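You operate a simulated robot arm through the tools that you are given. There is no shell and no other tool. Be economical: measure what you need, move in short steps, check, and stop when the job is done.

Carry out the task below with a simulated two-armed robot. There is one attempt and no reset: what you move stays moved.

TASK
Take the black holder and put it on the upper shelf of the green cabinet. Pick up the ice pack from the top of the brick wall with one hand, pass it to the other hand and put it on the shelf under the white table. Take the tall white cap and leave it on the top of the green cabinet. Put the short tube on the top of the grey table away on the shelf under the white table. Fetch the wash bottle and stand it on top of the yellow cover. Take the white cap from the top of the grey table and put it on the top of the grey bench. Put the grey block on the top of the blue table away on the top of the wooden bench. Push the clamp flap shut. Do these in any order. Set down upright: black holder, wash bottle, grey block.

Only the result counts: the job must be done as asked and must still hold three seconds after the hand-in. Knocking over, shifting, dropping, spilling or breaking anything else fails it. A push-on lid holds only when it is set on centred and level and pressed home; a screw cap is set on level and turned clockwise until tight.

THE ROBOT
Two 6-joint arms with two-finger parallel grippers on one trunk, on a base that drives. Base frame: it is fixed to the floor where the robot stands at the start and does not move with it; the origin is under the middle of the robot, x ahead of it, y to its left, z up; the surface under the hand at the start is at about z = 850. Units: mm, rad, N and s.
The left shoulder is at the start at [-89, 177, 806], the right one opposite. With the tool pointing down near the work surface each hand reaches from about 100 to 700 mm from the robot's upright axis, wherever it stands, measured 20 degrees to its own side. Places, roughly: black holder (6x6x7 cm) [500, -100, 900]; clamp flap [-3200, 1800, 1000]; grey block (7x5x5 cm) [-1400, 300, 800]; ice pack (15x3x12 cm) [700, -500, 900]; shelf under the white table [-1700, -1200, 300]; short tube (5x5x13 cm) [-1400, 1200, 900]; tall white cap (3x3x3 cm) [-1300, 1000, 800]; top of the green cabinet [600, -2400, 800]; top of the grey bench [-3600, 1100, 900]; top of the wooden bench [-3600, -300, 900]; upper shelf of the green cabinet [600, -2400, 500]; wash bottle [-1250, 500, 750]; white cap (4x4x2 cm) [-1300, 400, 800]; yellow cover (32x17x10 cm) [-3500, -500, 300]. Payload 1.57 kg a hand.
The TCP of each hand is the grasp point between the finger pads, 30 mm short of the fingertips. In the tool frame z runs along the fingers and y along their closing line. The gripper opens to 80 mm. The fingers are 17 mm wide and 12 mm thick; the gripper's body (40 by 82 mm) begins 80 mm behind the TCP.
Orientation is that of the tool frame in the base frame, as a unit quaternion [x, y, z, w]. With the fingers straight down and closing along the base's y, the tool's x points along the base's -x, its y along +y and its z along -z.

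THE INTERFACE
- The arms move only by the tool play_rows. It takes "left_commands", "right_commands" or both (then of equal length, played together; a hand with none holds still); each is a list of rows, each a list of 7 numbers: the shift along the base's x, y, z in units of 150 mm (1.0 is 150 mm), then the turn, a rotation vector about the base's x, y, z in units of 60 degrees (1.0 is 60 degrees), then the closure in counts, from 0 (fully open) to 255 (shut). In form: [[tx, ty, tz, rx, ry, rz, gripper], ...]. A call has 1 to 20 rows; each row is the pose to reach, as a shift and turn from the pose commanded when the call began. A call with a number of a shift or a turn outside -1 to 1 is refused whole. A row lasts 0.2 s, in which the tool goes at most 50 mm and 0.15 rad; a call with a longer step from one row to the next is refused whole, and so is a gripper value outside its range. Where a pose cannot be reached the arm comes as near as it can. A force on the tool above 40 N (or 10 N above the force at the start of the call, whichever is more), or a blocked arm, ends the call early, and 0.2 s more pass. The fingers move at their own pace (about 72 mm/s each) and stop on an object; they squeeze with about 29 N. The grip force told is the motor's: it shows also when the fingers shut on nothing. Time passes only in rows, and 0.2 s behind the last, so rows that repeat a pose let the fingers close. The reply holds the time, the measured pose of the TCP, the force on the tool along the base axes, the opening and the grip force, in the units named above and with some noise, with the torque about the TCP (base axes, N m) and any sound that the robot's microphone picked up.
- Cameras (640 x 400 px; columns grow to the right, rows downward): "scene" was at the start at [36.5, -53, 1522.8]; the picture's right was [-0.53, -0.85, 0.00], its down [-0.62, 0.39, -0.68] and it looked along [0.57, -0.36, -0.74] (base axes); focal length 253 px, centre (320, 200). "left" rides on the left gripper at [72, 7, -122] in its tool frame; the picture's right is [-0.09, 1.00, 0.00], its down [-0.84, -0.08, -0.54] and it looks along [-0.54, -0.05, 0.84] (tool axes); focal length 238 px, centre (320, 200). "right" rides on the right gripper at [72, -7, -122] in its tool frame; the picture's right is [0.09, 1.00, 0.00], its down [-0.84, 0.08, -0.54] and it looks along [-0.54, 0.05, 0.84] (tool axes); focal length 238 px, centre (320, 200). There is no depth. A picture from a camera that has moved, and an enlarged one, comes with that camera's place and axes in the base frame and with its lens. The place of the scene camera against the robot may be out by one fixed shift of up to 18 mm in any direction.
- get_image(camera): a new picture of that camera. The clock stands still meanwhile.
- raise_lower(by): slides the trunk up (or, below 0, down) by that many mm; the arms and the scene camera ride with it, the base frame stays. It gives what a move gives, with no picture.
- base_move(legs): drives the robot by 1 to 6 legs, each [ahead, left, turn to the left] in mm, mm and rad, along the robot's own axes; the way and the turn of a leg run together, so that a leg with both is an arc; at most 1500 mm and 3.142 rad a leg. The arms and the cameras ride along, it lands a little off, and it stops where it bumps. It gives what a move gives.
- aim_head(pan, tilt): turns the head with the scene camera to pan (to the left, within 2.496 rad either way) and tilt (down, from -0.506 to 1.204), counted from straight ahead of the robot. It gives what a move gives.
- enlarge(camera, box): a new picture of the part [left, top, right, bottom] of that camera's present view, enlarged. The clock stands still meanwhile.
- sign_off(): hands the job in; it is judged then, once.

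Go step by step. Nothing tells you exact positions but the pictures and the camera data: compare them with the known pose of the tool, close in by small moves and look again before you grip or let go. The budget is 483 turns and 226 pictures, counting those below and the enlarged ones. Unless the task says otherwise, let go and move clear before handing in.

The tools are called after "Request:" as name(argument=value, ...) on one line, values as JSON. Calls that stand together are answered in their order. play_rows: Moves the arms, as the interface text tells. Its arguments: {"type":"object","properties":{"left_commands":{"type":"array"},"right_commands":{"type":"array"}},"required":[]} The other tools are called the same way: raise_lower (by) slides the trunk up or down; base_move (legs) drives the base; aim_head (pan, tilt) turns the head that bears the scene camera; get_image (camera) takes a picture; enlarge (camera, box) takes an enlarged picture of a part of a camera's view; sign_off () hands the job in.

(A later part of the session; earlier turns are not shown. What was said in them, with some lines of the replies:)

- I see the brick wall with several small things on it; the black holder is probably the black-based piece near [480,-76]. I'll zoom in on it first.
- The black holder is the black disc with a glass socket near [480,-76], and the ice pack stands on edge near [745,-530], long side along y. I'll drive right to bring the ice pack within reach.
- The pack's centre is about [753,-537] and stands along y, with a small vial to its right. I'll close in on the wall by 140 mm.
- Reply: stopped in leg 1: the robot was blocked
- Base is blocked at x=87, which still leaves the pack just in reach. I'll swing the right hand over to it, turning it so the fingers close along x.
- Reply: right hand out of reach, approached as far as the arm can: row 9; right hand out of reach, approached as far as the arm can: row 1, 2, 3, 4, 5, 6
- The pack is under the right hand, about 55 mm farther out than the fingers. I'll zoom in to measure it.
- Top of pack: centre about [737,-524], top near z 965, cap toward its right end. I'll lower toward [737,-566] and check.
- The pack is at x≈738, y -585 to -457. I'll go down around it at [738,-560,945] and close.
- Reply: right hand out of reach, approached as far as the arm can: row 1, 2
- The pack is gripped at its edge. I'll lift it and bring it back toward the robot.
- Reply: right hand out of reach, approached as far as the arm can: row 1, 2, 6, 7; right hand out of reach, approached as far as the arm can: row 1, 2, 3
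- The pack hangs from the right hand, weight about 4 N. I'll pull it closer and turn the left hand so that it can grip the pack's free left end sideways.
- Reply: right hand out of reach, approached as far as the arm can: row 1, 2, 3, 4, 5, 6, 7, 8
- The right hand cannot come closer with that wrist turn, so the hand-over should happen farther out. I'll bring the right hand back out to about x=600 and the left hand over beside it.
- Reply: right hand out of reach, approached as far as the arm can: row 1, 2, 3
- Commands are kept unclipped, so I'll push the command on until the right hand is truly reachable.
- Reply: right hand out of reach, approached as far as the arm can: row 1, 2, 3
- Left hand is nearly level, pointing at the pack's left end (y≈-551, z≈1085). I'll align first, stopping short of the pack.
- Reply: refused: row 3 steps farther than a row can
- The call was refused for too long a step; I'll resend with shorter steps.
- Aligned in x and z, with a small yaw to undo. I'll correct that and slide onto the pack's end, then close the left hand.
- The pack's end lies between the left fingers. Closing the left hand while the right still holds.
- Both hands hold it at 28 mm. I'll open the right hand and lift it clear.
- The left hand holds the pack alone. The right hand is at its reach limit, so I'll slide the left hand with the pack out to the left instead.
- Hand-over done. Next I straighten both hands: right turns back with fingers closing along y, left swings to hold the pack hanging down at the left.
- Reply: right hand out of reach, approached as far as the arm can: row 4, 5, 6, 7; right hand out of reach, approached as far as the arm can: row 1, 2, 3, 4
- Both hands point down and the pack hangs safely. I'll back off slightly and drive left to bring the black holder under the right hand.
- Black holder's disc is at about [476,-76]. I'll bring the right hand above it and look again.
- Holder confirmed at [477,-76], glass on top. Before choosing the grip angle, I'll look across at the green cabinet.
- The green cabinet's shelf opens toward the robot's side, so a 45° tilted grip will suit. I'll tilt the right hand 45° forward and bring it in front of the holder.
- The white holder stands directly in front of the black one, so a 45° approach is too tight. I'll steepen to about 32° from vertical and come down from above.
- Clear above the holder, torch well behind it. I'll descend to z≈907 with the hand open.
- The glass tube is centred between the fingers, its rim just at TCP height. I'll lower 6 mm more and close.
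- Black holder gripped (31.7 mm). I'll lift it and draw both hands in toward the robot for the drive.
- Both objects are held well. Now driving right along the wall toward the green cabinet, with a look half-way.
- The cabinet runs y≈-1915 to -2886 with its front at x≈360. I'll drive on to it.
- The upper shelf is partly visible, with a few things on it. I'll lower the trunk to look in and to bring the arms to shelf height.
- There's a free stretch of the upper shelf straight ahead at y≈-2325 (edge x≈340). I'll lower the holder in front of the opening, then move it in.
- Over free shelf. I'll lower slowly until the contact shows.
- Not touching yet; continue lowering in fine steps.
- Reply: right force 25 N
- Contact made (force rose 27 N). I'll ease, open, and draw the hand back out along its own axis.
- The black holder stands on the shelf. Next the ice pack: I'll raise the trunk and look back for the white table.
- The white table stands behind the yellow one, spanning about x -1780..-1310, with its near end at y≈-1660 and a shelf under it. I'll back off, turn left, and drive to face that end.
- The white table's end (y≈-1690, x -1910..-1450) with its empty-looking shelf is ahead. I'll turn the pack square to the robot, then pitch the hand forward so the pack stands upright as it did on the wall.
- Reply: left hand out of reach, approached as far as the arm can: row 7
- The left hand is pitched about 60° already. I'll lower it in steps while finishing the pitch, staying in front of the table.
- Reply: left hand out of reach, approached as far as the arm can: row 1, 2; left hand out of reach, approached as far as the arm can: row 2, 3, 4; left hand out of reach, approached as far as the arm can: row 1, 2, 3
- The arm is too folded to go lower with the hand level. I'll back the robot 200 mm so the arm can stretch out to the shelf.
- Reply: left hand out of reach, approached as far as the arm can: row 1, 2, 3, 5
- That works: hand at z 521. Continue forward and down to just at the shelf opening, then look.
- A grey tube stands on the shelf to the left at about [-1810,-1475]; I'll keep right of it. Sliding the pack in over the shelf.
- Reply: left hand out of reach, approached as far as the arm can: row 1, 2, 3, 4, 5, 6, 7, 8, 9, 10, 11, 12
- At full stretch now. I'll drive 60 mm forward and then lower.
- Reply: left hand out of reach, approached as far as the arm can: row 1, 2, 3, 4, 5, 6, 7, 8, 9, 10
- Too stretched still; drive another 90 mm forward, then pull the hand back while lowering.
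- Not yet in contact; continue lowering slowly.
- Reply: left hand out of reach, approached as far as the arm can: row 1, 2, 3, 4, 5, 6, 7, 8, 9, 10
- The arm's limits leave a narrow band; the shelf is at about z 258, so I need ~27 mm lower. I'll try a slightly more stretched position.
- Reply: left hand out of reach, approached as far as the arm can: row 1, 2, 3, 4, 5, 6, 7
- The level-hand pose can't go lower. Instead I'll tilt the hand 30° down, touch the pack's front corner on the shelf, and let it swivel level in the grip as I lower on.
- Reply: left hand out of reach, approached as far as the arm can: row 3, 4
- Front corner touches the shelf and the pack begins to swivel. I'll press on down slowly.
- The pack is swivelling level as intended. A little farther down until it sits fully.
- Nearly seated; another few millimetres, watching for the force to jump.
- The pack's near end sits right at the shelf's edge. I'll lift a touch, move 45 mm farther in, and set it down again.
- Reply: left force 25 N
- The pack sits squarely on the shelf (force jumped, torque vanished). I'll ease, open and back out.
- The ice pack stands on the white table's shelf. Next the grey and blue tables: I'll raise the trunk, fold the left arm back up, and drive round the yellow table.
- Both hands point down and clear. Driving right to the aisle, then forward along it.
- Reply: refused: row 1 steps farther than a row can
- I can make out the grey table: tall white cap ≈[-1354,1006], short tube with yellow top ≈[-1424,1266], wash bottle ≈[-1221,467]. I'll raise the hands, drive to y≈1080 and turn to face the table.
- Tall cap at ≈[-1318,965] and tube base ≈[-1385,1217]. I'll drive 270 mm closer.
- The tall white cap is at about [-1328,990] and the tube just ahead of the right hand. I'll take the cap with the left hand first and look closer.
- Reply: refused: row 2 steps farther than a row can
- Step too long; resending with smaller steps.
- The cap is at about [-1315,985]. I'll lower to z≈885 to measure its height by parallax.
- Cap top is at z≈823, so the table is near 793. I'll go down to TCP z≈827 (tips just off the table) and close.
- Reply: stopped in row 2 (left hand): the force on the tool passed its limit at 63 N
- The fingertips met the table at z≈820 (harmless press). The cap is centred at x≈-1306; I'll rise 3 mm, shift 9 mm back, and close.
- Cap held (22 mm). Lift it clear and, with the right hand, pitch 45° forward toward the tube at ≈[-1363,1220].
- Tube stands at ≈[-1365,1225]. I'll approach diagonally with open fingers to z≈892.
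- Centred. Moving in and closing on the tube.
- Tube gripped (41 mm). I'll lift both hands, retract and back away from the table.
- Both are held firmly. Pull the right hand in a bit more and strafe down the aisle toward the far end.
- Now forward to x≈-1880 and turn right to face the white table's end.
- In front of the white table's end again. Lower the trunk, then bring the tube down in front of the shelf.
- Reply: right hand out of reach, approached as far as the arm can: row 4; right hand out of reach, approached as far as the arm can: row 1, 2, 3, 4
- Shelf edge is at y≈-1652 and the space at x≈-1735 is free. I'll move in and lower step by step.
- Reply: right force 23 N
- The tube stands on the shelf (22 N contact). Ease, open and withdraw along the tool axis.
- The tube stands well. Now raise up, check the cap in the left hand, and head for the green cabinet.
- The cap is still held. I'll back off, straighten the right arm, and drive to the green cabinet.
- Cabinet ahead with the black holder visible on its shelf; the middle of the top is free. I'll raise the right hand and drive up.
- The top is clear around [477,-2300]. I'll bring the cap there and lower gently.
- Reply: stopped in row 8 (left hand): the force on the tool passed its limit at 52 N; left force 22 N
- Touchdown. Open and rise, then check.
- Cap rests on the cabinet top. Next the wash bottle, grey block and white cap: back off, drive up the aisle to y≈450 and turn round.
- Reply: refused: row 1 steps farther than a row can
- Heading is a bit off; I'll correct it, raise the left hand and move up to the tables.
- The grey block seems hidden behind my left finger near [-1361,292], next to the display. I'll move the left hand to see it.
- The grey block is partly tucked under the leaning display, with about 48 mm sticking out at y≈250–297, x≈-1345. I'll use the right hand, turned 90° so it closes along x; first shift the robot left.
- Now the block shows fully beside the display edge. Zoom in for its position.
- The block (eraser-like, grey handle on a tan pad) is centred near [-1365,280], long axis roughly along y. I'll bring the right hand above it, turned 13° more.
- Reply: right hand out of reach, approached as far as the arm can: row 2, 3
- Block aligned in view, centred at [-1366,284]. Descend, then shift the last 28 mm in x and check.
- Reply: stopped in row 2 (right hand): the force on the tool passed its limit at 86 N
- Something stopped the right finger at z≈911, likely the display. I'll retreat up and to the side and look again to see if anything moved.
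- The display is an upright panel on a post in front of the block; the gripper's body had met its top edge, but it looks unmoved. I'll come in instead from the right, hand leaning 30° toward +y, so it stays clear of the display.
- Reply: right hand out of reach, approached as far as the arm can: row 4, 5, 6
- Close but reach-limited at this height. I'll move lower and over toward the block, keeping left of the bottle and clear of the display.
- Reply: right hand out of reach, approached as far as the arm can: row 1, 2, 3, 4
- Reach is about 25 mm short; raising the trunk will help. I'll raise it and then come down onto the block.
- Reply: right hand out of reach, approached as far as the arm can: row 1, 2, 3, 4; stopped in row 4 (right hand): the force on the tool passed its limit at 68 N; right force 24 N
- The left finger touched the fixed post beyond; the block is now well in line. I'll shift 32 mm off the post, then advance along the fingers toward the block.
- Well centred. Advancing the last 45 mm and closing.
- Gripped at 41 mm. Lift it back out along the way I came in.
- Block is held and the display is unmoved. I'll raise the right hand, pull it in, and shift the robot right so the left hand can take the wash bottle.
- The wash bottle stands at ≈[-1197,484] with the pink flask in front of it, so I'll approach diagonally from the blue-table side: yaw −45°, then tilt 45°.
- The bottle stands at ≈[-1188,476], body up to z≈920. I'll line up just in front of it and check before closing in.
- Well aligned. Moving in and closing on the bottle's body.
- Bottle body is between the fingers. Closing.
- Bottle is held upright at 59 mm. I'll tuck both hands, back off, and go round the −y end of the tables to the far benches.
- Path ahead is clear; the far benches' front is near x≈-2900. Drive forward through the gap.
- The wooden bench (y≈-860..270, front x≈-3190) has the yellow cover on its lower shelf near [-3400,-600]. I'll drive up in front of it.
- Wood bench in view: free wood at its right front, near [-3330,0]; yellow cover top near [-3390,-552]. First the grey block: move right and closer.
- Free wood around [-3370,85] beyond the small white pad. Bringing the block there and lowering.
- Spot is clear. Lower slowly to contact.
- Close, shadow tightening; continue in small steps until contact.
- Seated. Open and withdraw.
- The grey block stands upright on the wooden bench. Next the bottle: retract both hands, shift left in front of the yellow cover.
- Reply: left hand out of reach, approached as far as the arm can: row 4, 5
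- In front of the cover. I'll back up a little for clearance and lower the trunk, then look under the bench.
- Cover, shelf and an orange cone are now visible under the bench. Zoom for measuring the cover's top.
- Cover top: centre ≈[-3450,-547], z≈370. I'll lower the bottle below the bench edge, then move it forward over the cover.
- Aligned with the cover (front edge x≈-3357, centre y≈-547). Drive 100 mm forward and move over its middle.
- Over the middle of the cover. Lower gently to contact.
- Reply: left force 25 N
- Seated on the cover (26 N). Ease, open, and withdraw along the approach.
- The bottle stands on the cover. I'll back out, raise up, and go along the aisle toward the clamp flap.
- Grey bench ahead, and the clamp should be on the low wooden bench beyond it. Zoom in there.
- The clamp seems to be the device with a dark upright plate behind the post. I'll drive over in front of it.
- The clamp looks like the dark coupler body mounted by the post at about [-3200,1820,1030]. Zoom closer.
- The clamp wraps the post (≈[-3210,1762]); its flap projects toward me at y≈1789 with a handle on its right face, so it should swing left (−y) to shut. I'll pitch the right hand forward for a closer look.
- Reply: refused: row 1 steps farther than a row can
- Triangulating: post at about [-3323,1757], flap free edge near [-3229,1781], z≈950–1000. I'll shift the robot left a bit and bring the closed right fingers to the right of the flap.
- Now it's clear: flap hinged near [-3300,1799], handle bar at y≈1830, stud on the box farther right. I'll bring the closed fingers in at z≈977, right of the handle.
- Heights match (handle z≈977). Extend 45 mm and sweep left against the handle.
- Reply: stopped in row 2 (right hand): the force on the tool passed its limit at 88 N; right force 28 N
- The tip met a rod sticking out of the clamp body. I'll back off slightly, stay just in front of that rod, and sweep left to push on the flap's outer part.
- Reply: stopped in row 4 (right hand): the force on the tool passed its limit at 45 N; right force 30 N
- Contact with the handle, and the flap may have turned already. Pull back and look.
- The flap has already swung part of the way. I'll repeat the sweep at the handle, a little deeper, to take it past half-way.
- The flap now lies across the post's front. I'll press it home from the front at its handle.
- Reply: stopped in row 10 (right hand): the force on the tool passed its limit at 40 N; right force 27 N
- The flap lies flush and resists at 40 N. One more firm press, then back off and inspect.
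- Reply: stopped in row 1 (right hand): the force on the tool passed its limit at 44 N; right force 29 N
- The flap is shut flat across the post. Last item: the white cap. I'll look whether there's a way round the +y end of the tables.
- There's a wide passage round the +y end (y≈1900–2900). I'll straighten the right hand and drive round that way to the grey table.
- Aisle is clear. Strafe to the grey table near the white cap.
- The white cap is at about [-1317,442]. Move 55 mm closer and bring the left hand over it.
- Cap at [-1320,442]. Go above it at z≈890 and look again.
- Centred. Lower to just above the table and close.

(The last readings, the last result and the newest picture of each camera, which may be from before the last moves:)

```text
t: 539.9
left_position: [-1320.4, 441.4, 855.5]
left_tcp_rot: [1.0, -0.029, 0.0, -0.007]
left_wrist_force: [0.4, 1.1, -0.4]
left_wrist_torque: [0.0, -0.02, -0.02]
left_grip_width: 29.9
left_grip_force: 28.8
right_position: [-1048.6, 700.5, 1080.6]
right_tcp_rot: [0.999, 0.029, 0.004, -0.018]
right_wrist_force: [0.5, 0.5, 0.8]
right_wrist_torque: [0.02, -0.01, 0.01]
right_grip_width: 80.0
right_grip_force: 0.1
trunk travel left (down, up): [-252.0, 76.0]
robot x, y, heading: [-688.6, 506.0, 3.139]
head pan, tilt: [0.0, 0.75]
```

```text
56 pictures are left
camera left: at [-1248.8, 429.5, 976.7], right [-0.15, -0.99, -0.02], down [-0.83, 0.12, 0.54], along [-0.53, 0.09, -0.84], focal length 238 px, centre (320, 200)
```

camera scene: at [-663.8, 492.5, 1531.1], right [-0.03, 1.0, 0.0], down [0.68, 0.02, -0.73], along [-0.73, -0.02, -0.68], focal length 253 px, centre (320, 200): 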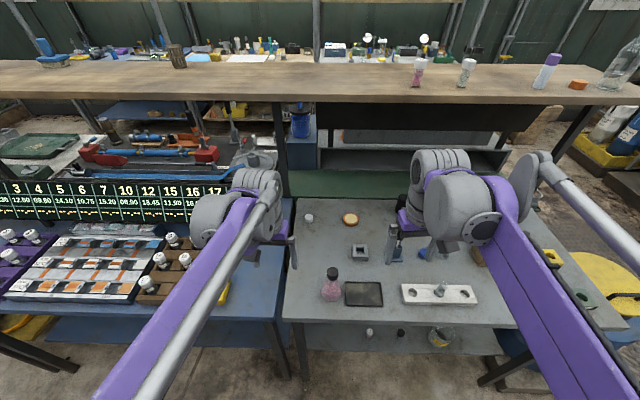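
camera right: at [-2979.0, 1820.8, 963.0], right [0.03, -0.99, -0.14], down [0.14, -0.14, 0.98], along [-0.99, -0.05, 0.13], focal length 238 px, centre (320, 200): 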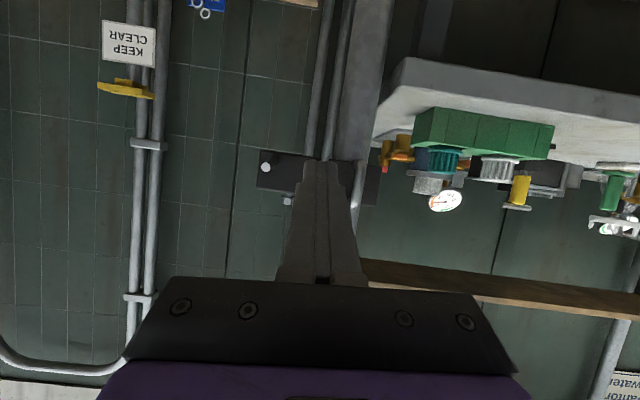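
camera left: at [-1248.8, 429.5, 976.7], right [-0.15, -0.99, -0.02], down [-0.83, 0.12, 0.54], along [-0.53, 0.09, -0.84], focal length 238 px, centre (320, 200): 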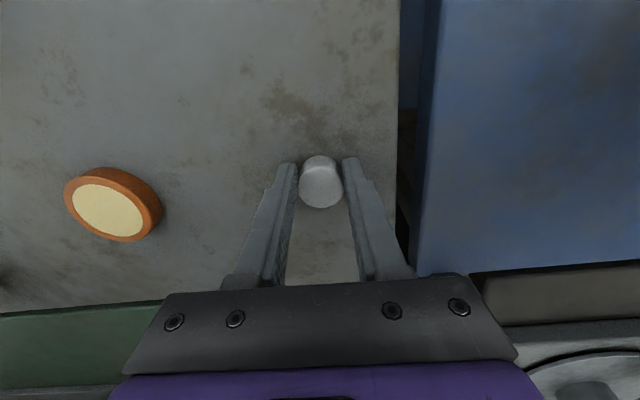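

Cap held (30 mm). Lift, retract, and drive back round to the grey bench.

Request:
play_rows(left_commands=[[0, 0, 0.25, 0, 0, 0, 255], [0.05, 0, 0.5, 0, 0, 0, 255], [0.25, 0, 0.7, 0, 0, 0, 255], [0.5, 0, 0.85, 0, 0, 0, 255], [0.75, 0, 1.0, 0, 0, 0, 255], [1.0, -0.05, 1.0, 0, 0, 0, 255]])

Request:
play_rows(left_commands=[[0.25, 0, 0.1, 0, 0, 0, 255], [0.5, 0, 0.2, 0, 0, 0, 255], [0.75, 0, 0.3, 0, 0, 0, 255]])

Request:
base_move(legs=[[-260, 0, 0], [0, -1450, 0], [0, -300, 0]])

Request:
get_image(camera="left")

```text
t: 541.3
left_position: [-1166.1, 432.2, 1006.2]
left_tcp_rot: [1.0, -0.028, 0.0, -0.008]
left_wrist_force: [0.5, -0.5, 0.7]
left_wrist_torque: [-0.01, 0.02, 0.0]
left_grip_width: 30.0
left_grip_force: 29.0
right_position: [-1047.5, 699.6, 1079.8]
right_tcp_rot: [0.999, 0.029, 0.004, -0.018]
right_wrist_force: [1.2, -0.1, 0.6]
right_wrist_torque: [0.01, -0.01, 0.02]
right_grip_width: 79.9
right_grip_force: 0.0
trunk travel left (down, up): [-252.0, 76.0]
robot x, y, heading: [-685.8, 504.8, 3.14]
head pan, tilt: [0.0, 0.75]
```

```text
t: 542.1
left_position: [-1055.1, 430.8, 1050.1]
left_tcp_rot: [1.0, -0.029, 0.0, -0.008]
left_wrist_force: [0.5, -0.4, 0.4]
left_wrist_torque: [0.0, 0.0, 0.01]
left_grip_width: 30.2
left_grip_force: 28.5
right_position: [-1047.7, 697.8, 1081.8]
right_tcp_rot: [0.999, 0.029, 0.004, -0.019]
right_wrist_force: [-0.3, 0.0, 0.9]
right_wrist_torque: [-0.03, 0.02, 0.01]
right_grip_width: 80.2
right_grip_force: 0.0
trunk travel left (down, up): [-252.0, 76.0]
robot x, y, heading: [-685.3, 505.8, 3.145]
head pan, tilt: [0.0, 0.75]
```

```text
t: 559.4
left_position: [-781.5, 2189.7, 1048.6]
left_tcp_rot: [1.0, -0.03, 0.001, -0.007]
left_wrist_force: [0.4, 0.1, -0.2]
left_wrist_torque: [-0.02, -0.02, 0.0]
left_grip_width: 30.9
left_grip_force: 29.0
right_position: [-773.6, 2457.6, 1079.9]
right_tcp_rot: [0.999, 0.027, 0.005, -0.019]
right_wrist_force: [-0.7, -0.4, 1.0]
right_wrist_torque: [-0.03, -0.01, 0.0]
right_grip_width: 79.9
right_grip_force: 0.1
trunk travel left (down, up): [-252.0, 76.0]
robot x, y, heading: [-413.7, 2259.2, 3.136]
head pan, tilt: [0.0, 0.75]
```

```text
55 pictures are left
camera left: at [-710.6, 2177.5, 1170.4], right [-0.15, -0.99, -0.01], down [-0.83, 0.12, 0.54], along [-0.53, 0.09, -0.84], focal length 238 px, centre (320, 200)
```

left: 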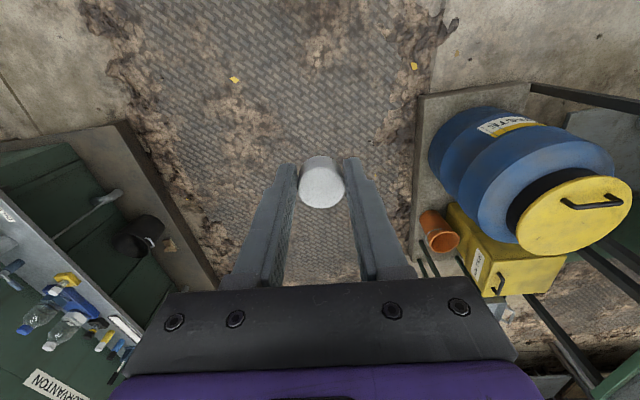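

Cap still held. Drive forward through the passage and then over to the grey bench.

Request:
base_move(legs=[[1200, 0, 0], [1000, 0, 0], [0, 1080, 0]])

Request:
get_image(camera="scene")

```text
t: 579.3
left_position: [-2925.8, 1149.2, 1048.7]
left_tcp_rot: [0.999, -0.034, 0.0, -0.008]
left_wrist_force: [0.9, 0.5, -0.6]
left_wrist_torque: [0.01, 0.01, 0.01]
left_grip_width: 31.0
left_grip_force: 28.6
right_position: [-2915.4, 1415.8, 1079.5]
right_tcp_rot: [1.0, 0.024, 0.005, -0.019]
right_wrist_force: [0.2, -1.3, -0.1]
right_wrist_torque: [0.0, 0.0, -0.02]
right_grip_width: 80.3
right_grip_force: 0.0
trunk travel left (down, up): [-252.0, 76.0]
robot x, y, heading: [-2556.3, 1218.7, 3.126]
head pan, tilt: [0.0, 0.75]
```

```text
54 pictures are left
camera scene: at [-2587.3, 1207.9, 1531.1], right [0.01, 1.0, 0.0], down [0.68, -0.01, -0.73], along [-0.73, 0.01, -0.68], focal length 253 px, centre (320, 200)
```

scene: 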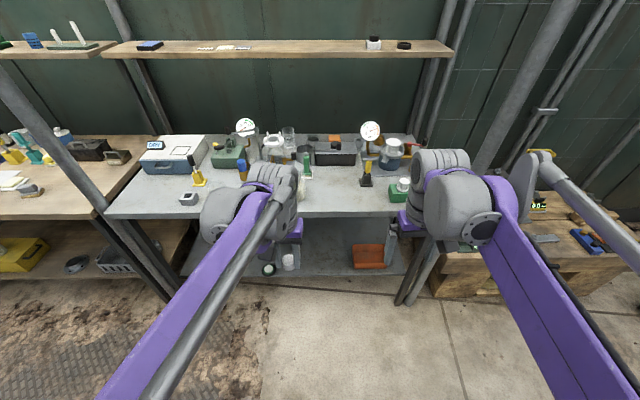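

Grey bench in front (edge x≈-3194). I'll drive closer and inspect the free area at its front, near y≈1270.

Request:
base_move(legs=[[0, -110, 0], [260, 0, 0]])

Request:
get_image(camera="left")

Request:
get_image(camera="scene")

```text
t: 582.4
left_position: [-3182.4, 1265.2, 1049.7]
left_tcp_rot: [0.999, -0.034, 0.0, -0.008]
left_wrist_force: [-0.5, 0.4, -0.3]
left_wrist_torque: [0.0, 0.01, 0.02]
left_grip_width: 31.2
left_grip_force: 28.8
right_position: [-3172.7, 1534.5, 1079.9]
right_tcp_rot: [1.0, 0.024, 0.005, -0.018]
right_wrist_force: [0.0, 0.5, -0.8]
right_wrist_torque: [0.02, -0.02, 0.0]
right_grip_width: 80.1
right_grip_force: 0.1
trunk travel left (down, up): [-252.0, 76.0]
robot x, y, heading: [-2812.8, 1336.9, 3.133]
head pan, tilt: [0.0, 0.75]
```

```text
53 pictures are left
camera left: at [-3111.7, 1252.0, 1170.3], right [-0.16, -0.99, -0.02], down [-0.83, 0.13, 0.54], along [-0.53, 0.1, -0.84], focal length 238 px, centre (320, 200)
```

left: 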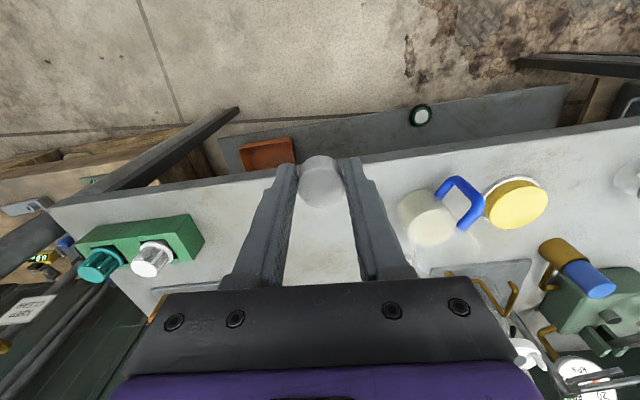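

```text
52 pictures are left
camera scene: at [-2844.9, 1324.7, 1531.0], right [0.01, 1.0, 0.0], down [0.68, -0.01, -0.73], along [-0.73, 0.01, -0.68], focal length 253 px, centre (320, 200)
```

scene: 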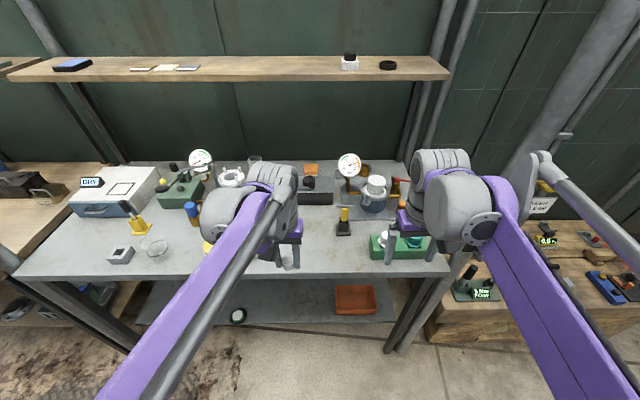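

There's free bench right ahead at about [-3330,1300], between the green block and the brush jar. Move over and lower gently.

Request:
play_rows(left_commands=[[-0.25, 0.06, -0.05, 0, 0, 0, 255], [-0.5, 0.12, -0.1, 0, 0, 0, 255], [-0.75, 0.2, -0.2, 0, 0, 0, 255], [-0.98, 0.23, -0.35, 0, 0, 0, 255], [-0.98, 0.23, -0.55, 0, 0, 0, 255]])

Request:
get_image(camera="left")

```text
t: 583.6
left_position: [-3331.3, 1297.4, 967.2]
left_tcp_rot: [0.999, -0.034, 0.0, -0.007]
left_wrist_force: [0.2, -0.3, 0.1]
left_wrist_torque: [0.02, 0.05, 0.01]
left_grip_width: 31.1
left_grip_force: 29.5
right_position: [-3171.6, 1532.8, 1080.2]
right_tcp_rot: [1.0, 0.024, 0.005, -0.018]
right_wrist_force: [0.3, 0.3, -0.3]
right_wrist_torque: [0.02, 0.0, 0.01]
right_grip_width: 80.1
right_grip_force: 0.1
trunk travel left (down, up): [-252.0, 76.0]
robot x, y, heading: [-2809.0, 1336.3, 3.132]
head pan, tilt: [0.0, 0.75]
```

```text
51 pictures are left
camera left: at [-3259.9, 1285.0, 1089.9], right [-0.16, -0.99, -0.02], down [-0.83, 0.13, 0.54], along [-0.53, 0.1, -0.84], focal length 238 px, centre (320, 200)
```

left: 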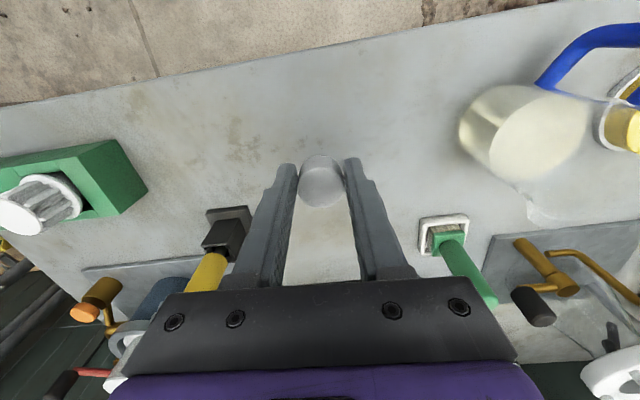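

Clear of the neighbours. Lower to contact.

Request:
play_rows(left_commands=[[0, 0, -0.12, 0, 0, 0, 255], [0, 0, -0.22, 0, 0, 0, 255], [0, 0, -0.28, 0, 0, 0, 255], [0, 0, -0.32, 0, 0, 0, 255], [0, 0, -0.35, 0, 0, 0, 255], [0, 0, -0.38, 0, 0, 0, 255], [0, 0, -0.41, 0, 0, 0, 255], [0, 0, -0.43, 0, 0, 0, 255], [0, 0, -0.45, 0, 0, 0, 255], [0, 0, -0.47, 0, 0, 0, 255], [0, 0, -0.49, 0, 0, 0, 255], [0, 0, -0.51, 0, 0, 0, 255], [0, 0, -0.53, 0, 0, 0, 255]])

Request:
get_image(camera="left")

```text
t: 586.4
left_position: [-3329.0, 1298.9, 890.4]
left_tcp_rot: [0.999, -0.035, -0.001, -0.007]
left_wrist_force: [2.0, 0.5, 19.5]
left_wrist_torque: [-0.24, -0.01, 0.01]
left_grip_width: 31.3
left_grip_force: 29.1
right_position: [-3171.3, 1531.4, 1080.5]
right_tcp_rot: [1.0, 0.024, 0.004, -0.018]
right_wrist_force: [0.5, 0.3, -0.7]
right_wrist_torque: [0.03, 0.03, -0.01]
right_grip_width: 80.1
right_grip_force: 0.0
trunk travel left (down, up): [-252.0, 76.0]
robot x, y, heading: [-2813.5, 1338.1, 3.131]
head pan, tilt: [0.0, 0.75]
stopped in row 13 (left hand): the force on the tool passed its limit at 46 N (the readings are from after the stop); the commanded pose is now the measured one
```

```text
50 pictures are left
camera left: at [-3256.8, 1286.2, 1011.6], right [-0.16, -0.99, -0.01], down [-0.83, 0.13, 0.54], along [-0.54, 0.1, -0.84], focal length 238 px, centre (320, 200)
```

left: 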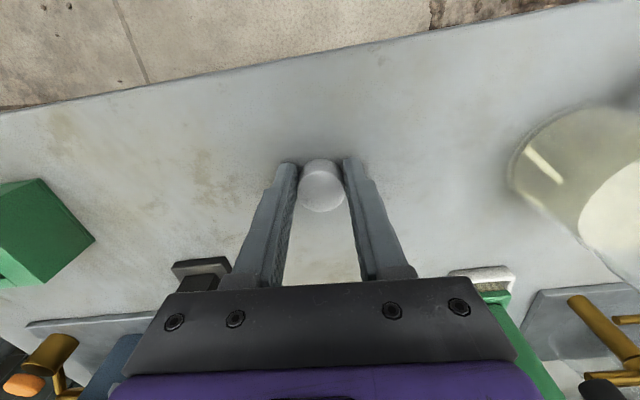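

Touchdown on the bench. Open and rise straight up.

Request:
play_rows(left_commands=[[0, 0, 0.01, 0, 0, 0, 255], [0, 0, 0.01, 0, 0, 0, 170], [0, 0, 0.01, 0, 0, 0, 60], [0, 0, 0.01, 0, 0, 0, 0], [0, 0, 0.01, 0, 0, 0, 0], [0, 0, 0.2, 0, 0, 0, 0], [0, 0, 0.45, 0, 0, 0, 0], [0, 0, 0.7, 0, 0, 0, 0], [0.25, 0, 0.85, 0, 0, 0, 0], [0.5, 0, 1.0, 0, 0, 0, 0], [0.75, 0, 1.0, 0, 0, 0, 0]])

Request:
base_move(legs=[[-200, 0, 0]])

Request:
get_image(camera="scene")

Request:
get_image(camera="left")

```text
t: 588.8
left_position: [-3214.6, 1297.0, 1041.1]
left_tcp_rot: [0.999, -0.034, -0.001, -0.008]
left_wrist_force: [0.9, -0.4, -0.1]
left_wrist_torque: [0.01, 0.01, 0.01]
left_grip_width: 80.2
left_grip_force: 0.1
right_position: [-3172.2, 1533.5, 1079.3]
right_tcp_rot: [1.0, 0.025, 0.004, -0.018]
right_wrist_force: [-0.3, 0.4, -0.2]
right_wrist_torque: [0.01, 0.04, 0.01]
right_grip_width: 80.1
right_grip_force: 0.1
trunk travel left (down, up): [-252.0, 76.0]
robot x, y, heading: [-2810.5, 1333.5, 3.13]
head pan, tilt: [0.0, 0.75]
```

```text
t: 590.4
left_position: [-3023.5, 1297.3, 1040.6]
left_tcp_rot: [0.999, -0.037, 0.0, -0.008]
left_wrist_force: [0.2, -0.7, -0.7]
left_wrist_torque: [0.01, 0.0, 0.01]
left_grip_width: 79.9
left_grip_force: 0.1
right_position: [-2978.6, 1531.8, 1080.3]
right_tcp_rot: [1.0, 0.022, 0.005, -0.018]
right_wrist_force: [0.6, -0.3, 0.5]
right_wrist_torque: [0.01, -0.02, -0.01]
right_grip_width: 79.9
right_grip_force: 0.1
trunk travel left (down, up): [-252.0, 76.0]
robot x, y, heading: [-2617.0, 1331.1, 3.128]
head pan, tilt: [0.0, 0.75]
```

```text
49 pictures are left
camera scene: at [-2651.3, 1322.4, 1531.1], right [0.01, 1.0, 0.0], down [0.68, -0.01, -0.73], along [-0.73, 0.01, -0.68], focal length 253 px, centre (320, 200)
```

scene: 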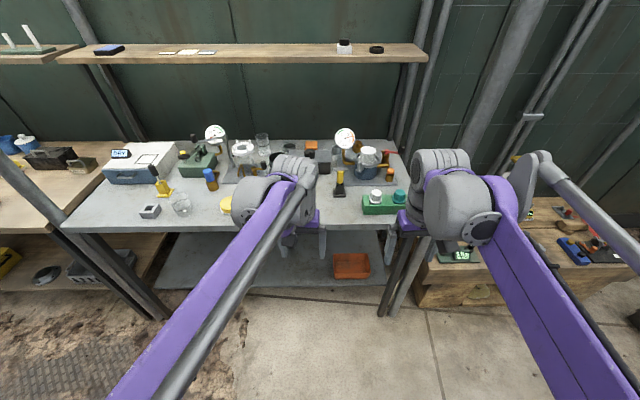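

```text
48 pictures are left
camera left: at [-2952.0, 1283.8, 1162.1], right [-0.16, -0.99, -0.01], down [-0.83, 0.13, 0.54], along [-0.53, 0.1, -0.84], focal length 238 px, centre (320, 200)
```

left: 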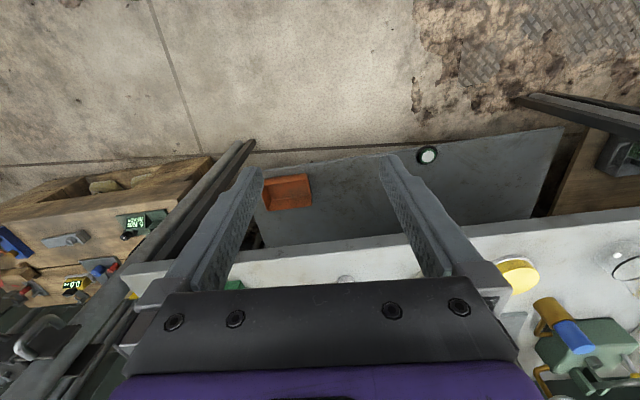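

Request:
enlarge(camera="left", box=[280, 220, 440, 320])

Request:
aim_head(pan=-0.8, tilt=0.6)

Request:
get_image(camera="scene")

```text
4.00 times, centred on (360, 270) of left
camera zoom: at [-2952.0, 1283.8, 1162.1], right [-0.16, -0.99, -0.01], down [-0.83, 0.13, 0.54], along [-0.53, 0.1, -0.84], focal length 953 px, centre (160, -80)
```

zoom: 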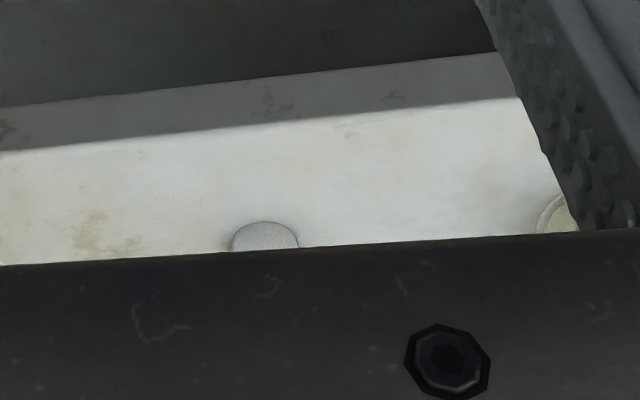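

```text
t: 591.5
left_position: [-3022.8, 1296.3, 1038.9]
left_tcp_rot: [0.999, -0.036, 0.0, -0.008]
left_wrist_force: [-0.1, 0.0, -0.2]
left_wrist_torque: [0.02, -0.02, 0.01]
left_grip_width: 80.2
left_grip_force: 0.0
right_position: [-2979.3, 1531.6, 1080.0]
right_tcp_rot: [1.0, 0.023, 0.005, -0.019]
right_wrist_force: [0.0, -0.4, -0.5]
right_wrist_torque: [-0.01, -0.02, 0.01]
right_grip_width: 80.1
right_grip_force: 0.0
trunk travel left (down, up): [-252.0, 76.0]
robot x, y, heading: [-2620.1, 1332.9, 3.125]
head pan, tilt: [-0.799, 0.6]
```

```text
46 pictures are left
camera scene: at [-2629.4, 1385.4, 1543.9], right [0.73, 0.69, 0.0], down [0.39, -0.41, -0.83], along [-0.57, 0.6, -0.56], focal length 253 px, centre (320, 200)
```

scene: 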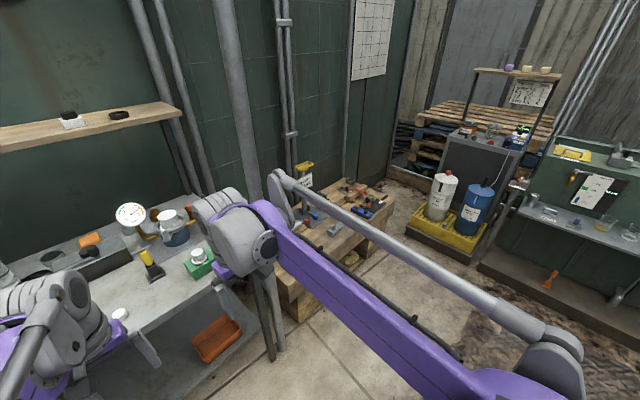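

The white cap rests on the grey bench, the flap was left shut, and all the other things are in place with both hands empty and clear; handing in.

Request:
sign_off()

```text
The job is handed in.
```

I did all eight tasks and handed the job in. I don't have the verdict.

- **Black holder:** it stands on the upper shelf of the green cabinet.
- **Ice pack:** I passed it from the right hand to the left in the air. It stands on edge on the shelf under the white table.
- **Tall white cap:** it is on top of the green cabinet.
- **Short tube:** it stands on the shelf under the white table.
- **Wash bottle:** it stands on the yellow cover.
- **White cap:** it is on the grey bench.
- **Grey block:** it is upright on the wooden bench.
- **Clamp flap:** I pushed it flat across the post and it stayed there when I backed off. I heard no click, and an arm hid it in my last view.

While I was reaching for the grey block, the gripper pressed the display on the blue table with about 86 N. The display looked unmoved in the pictures afterwards, but I only checked by eye.
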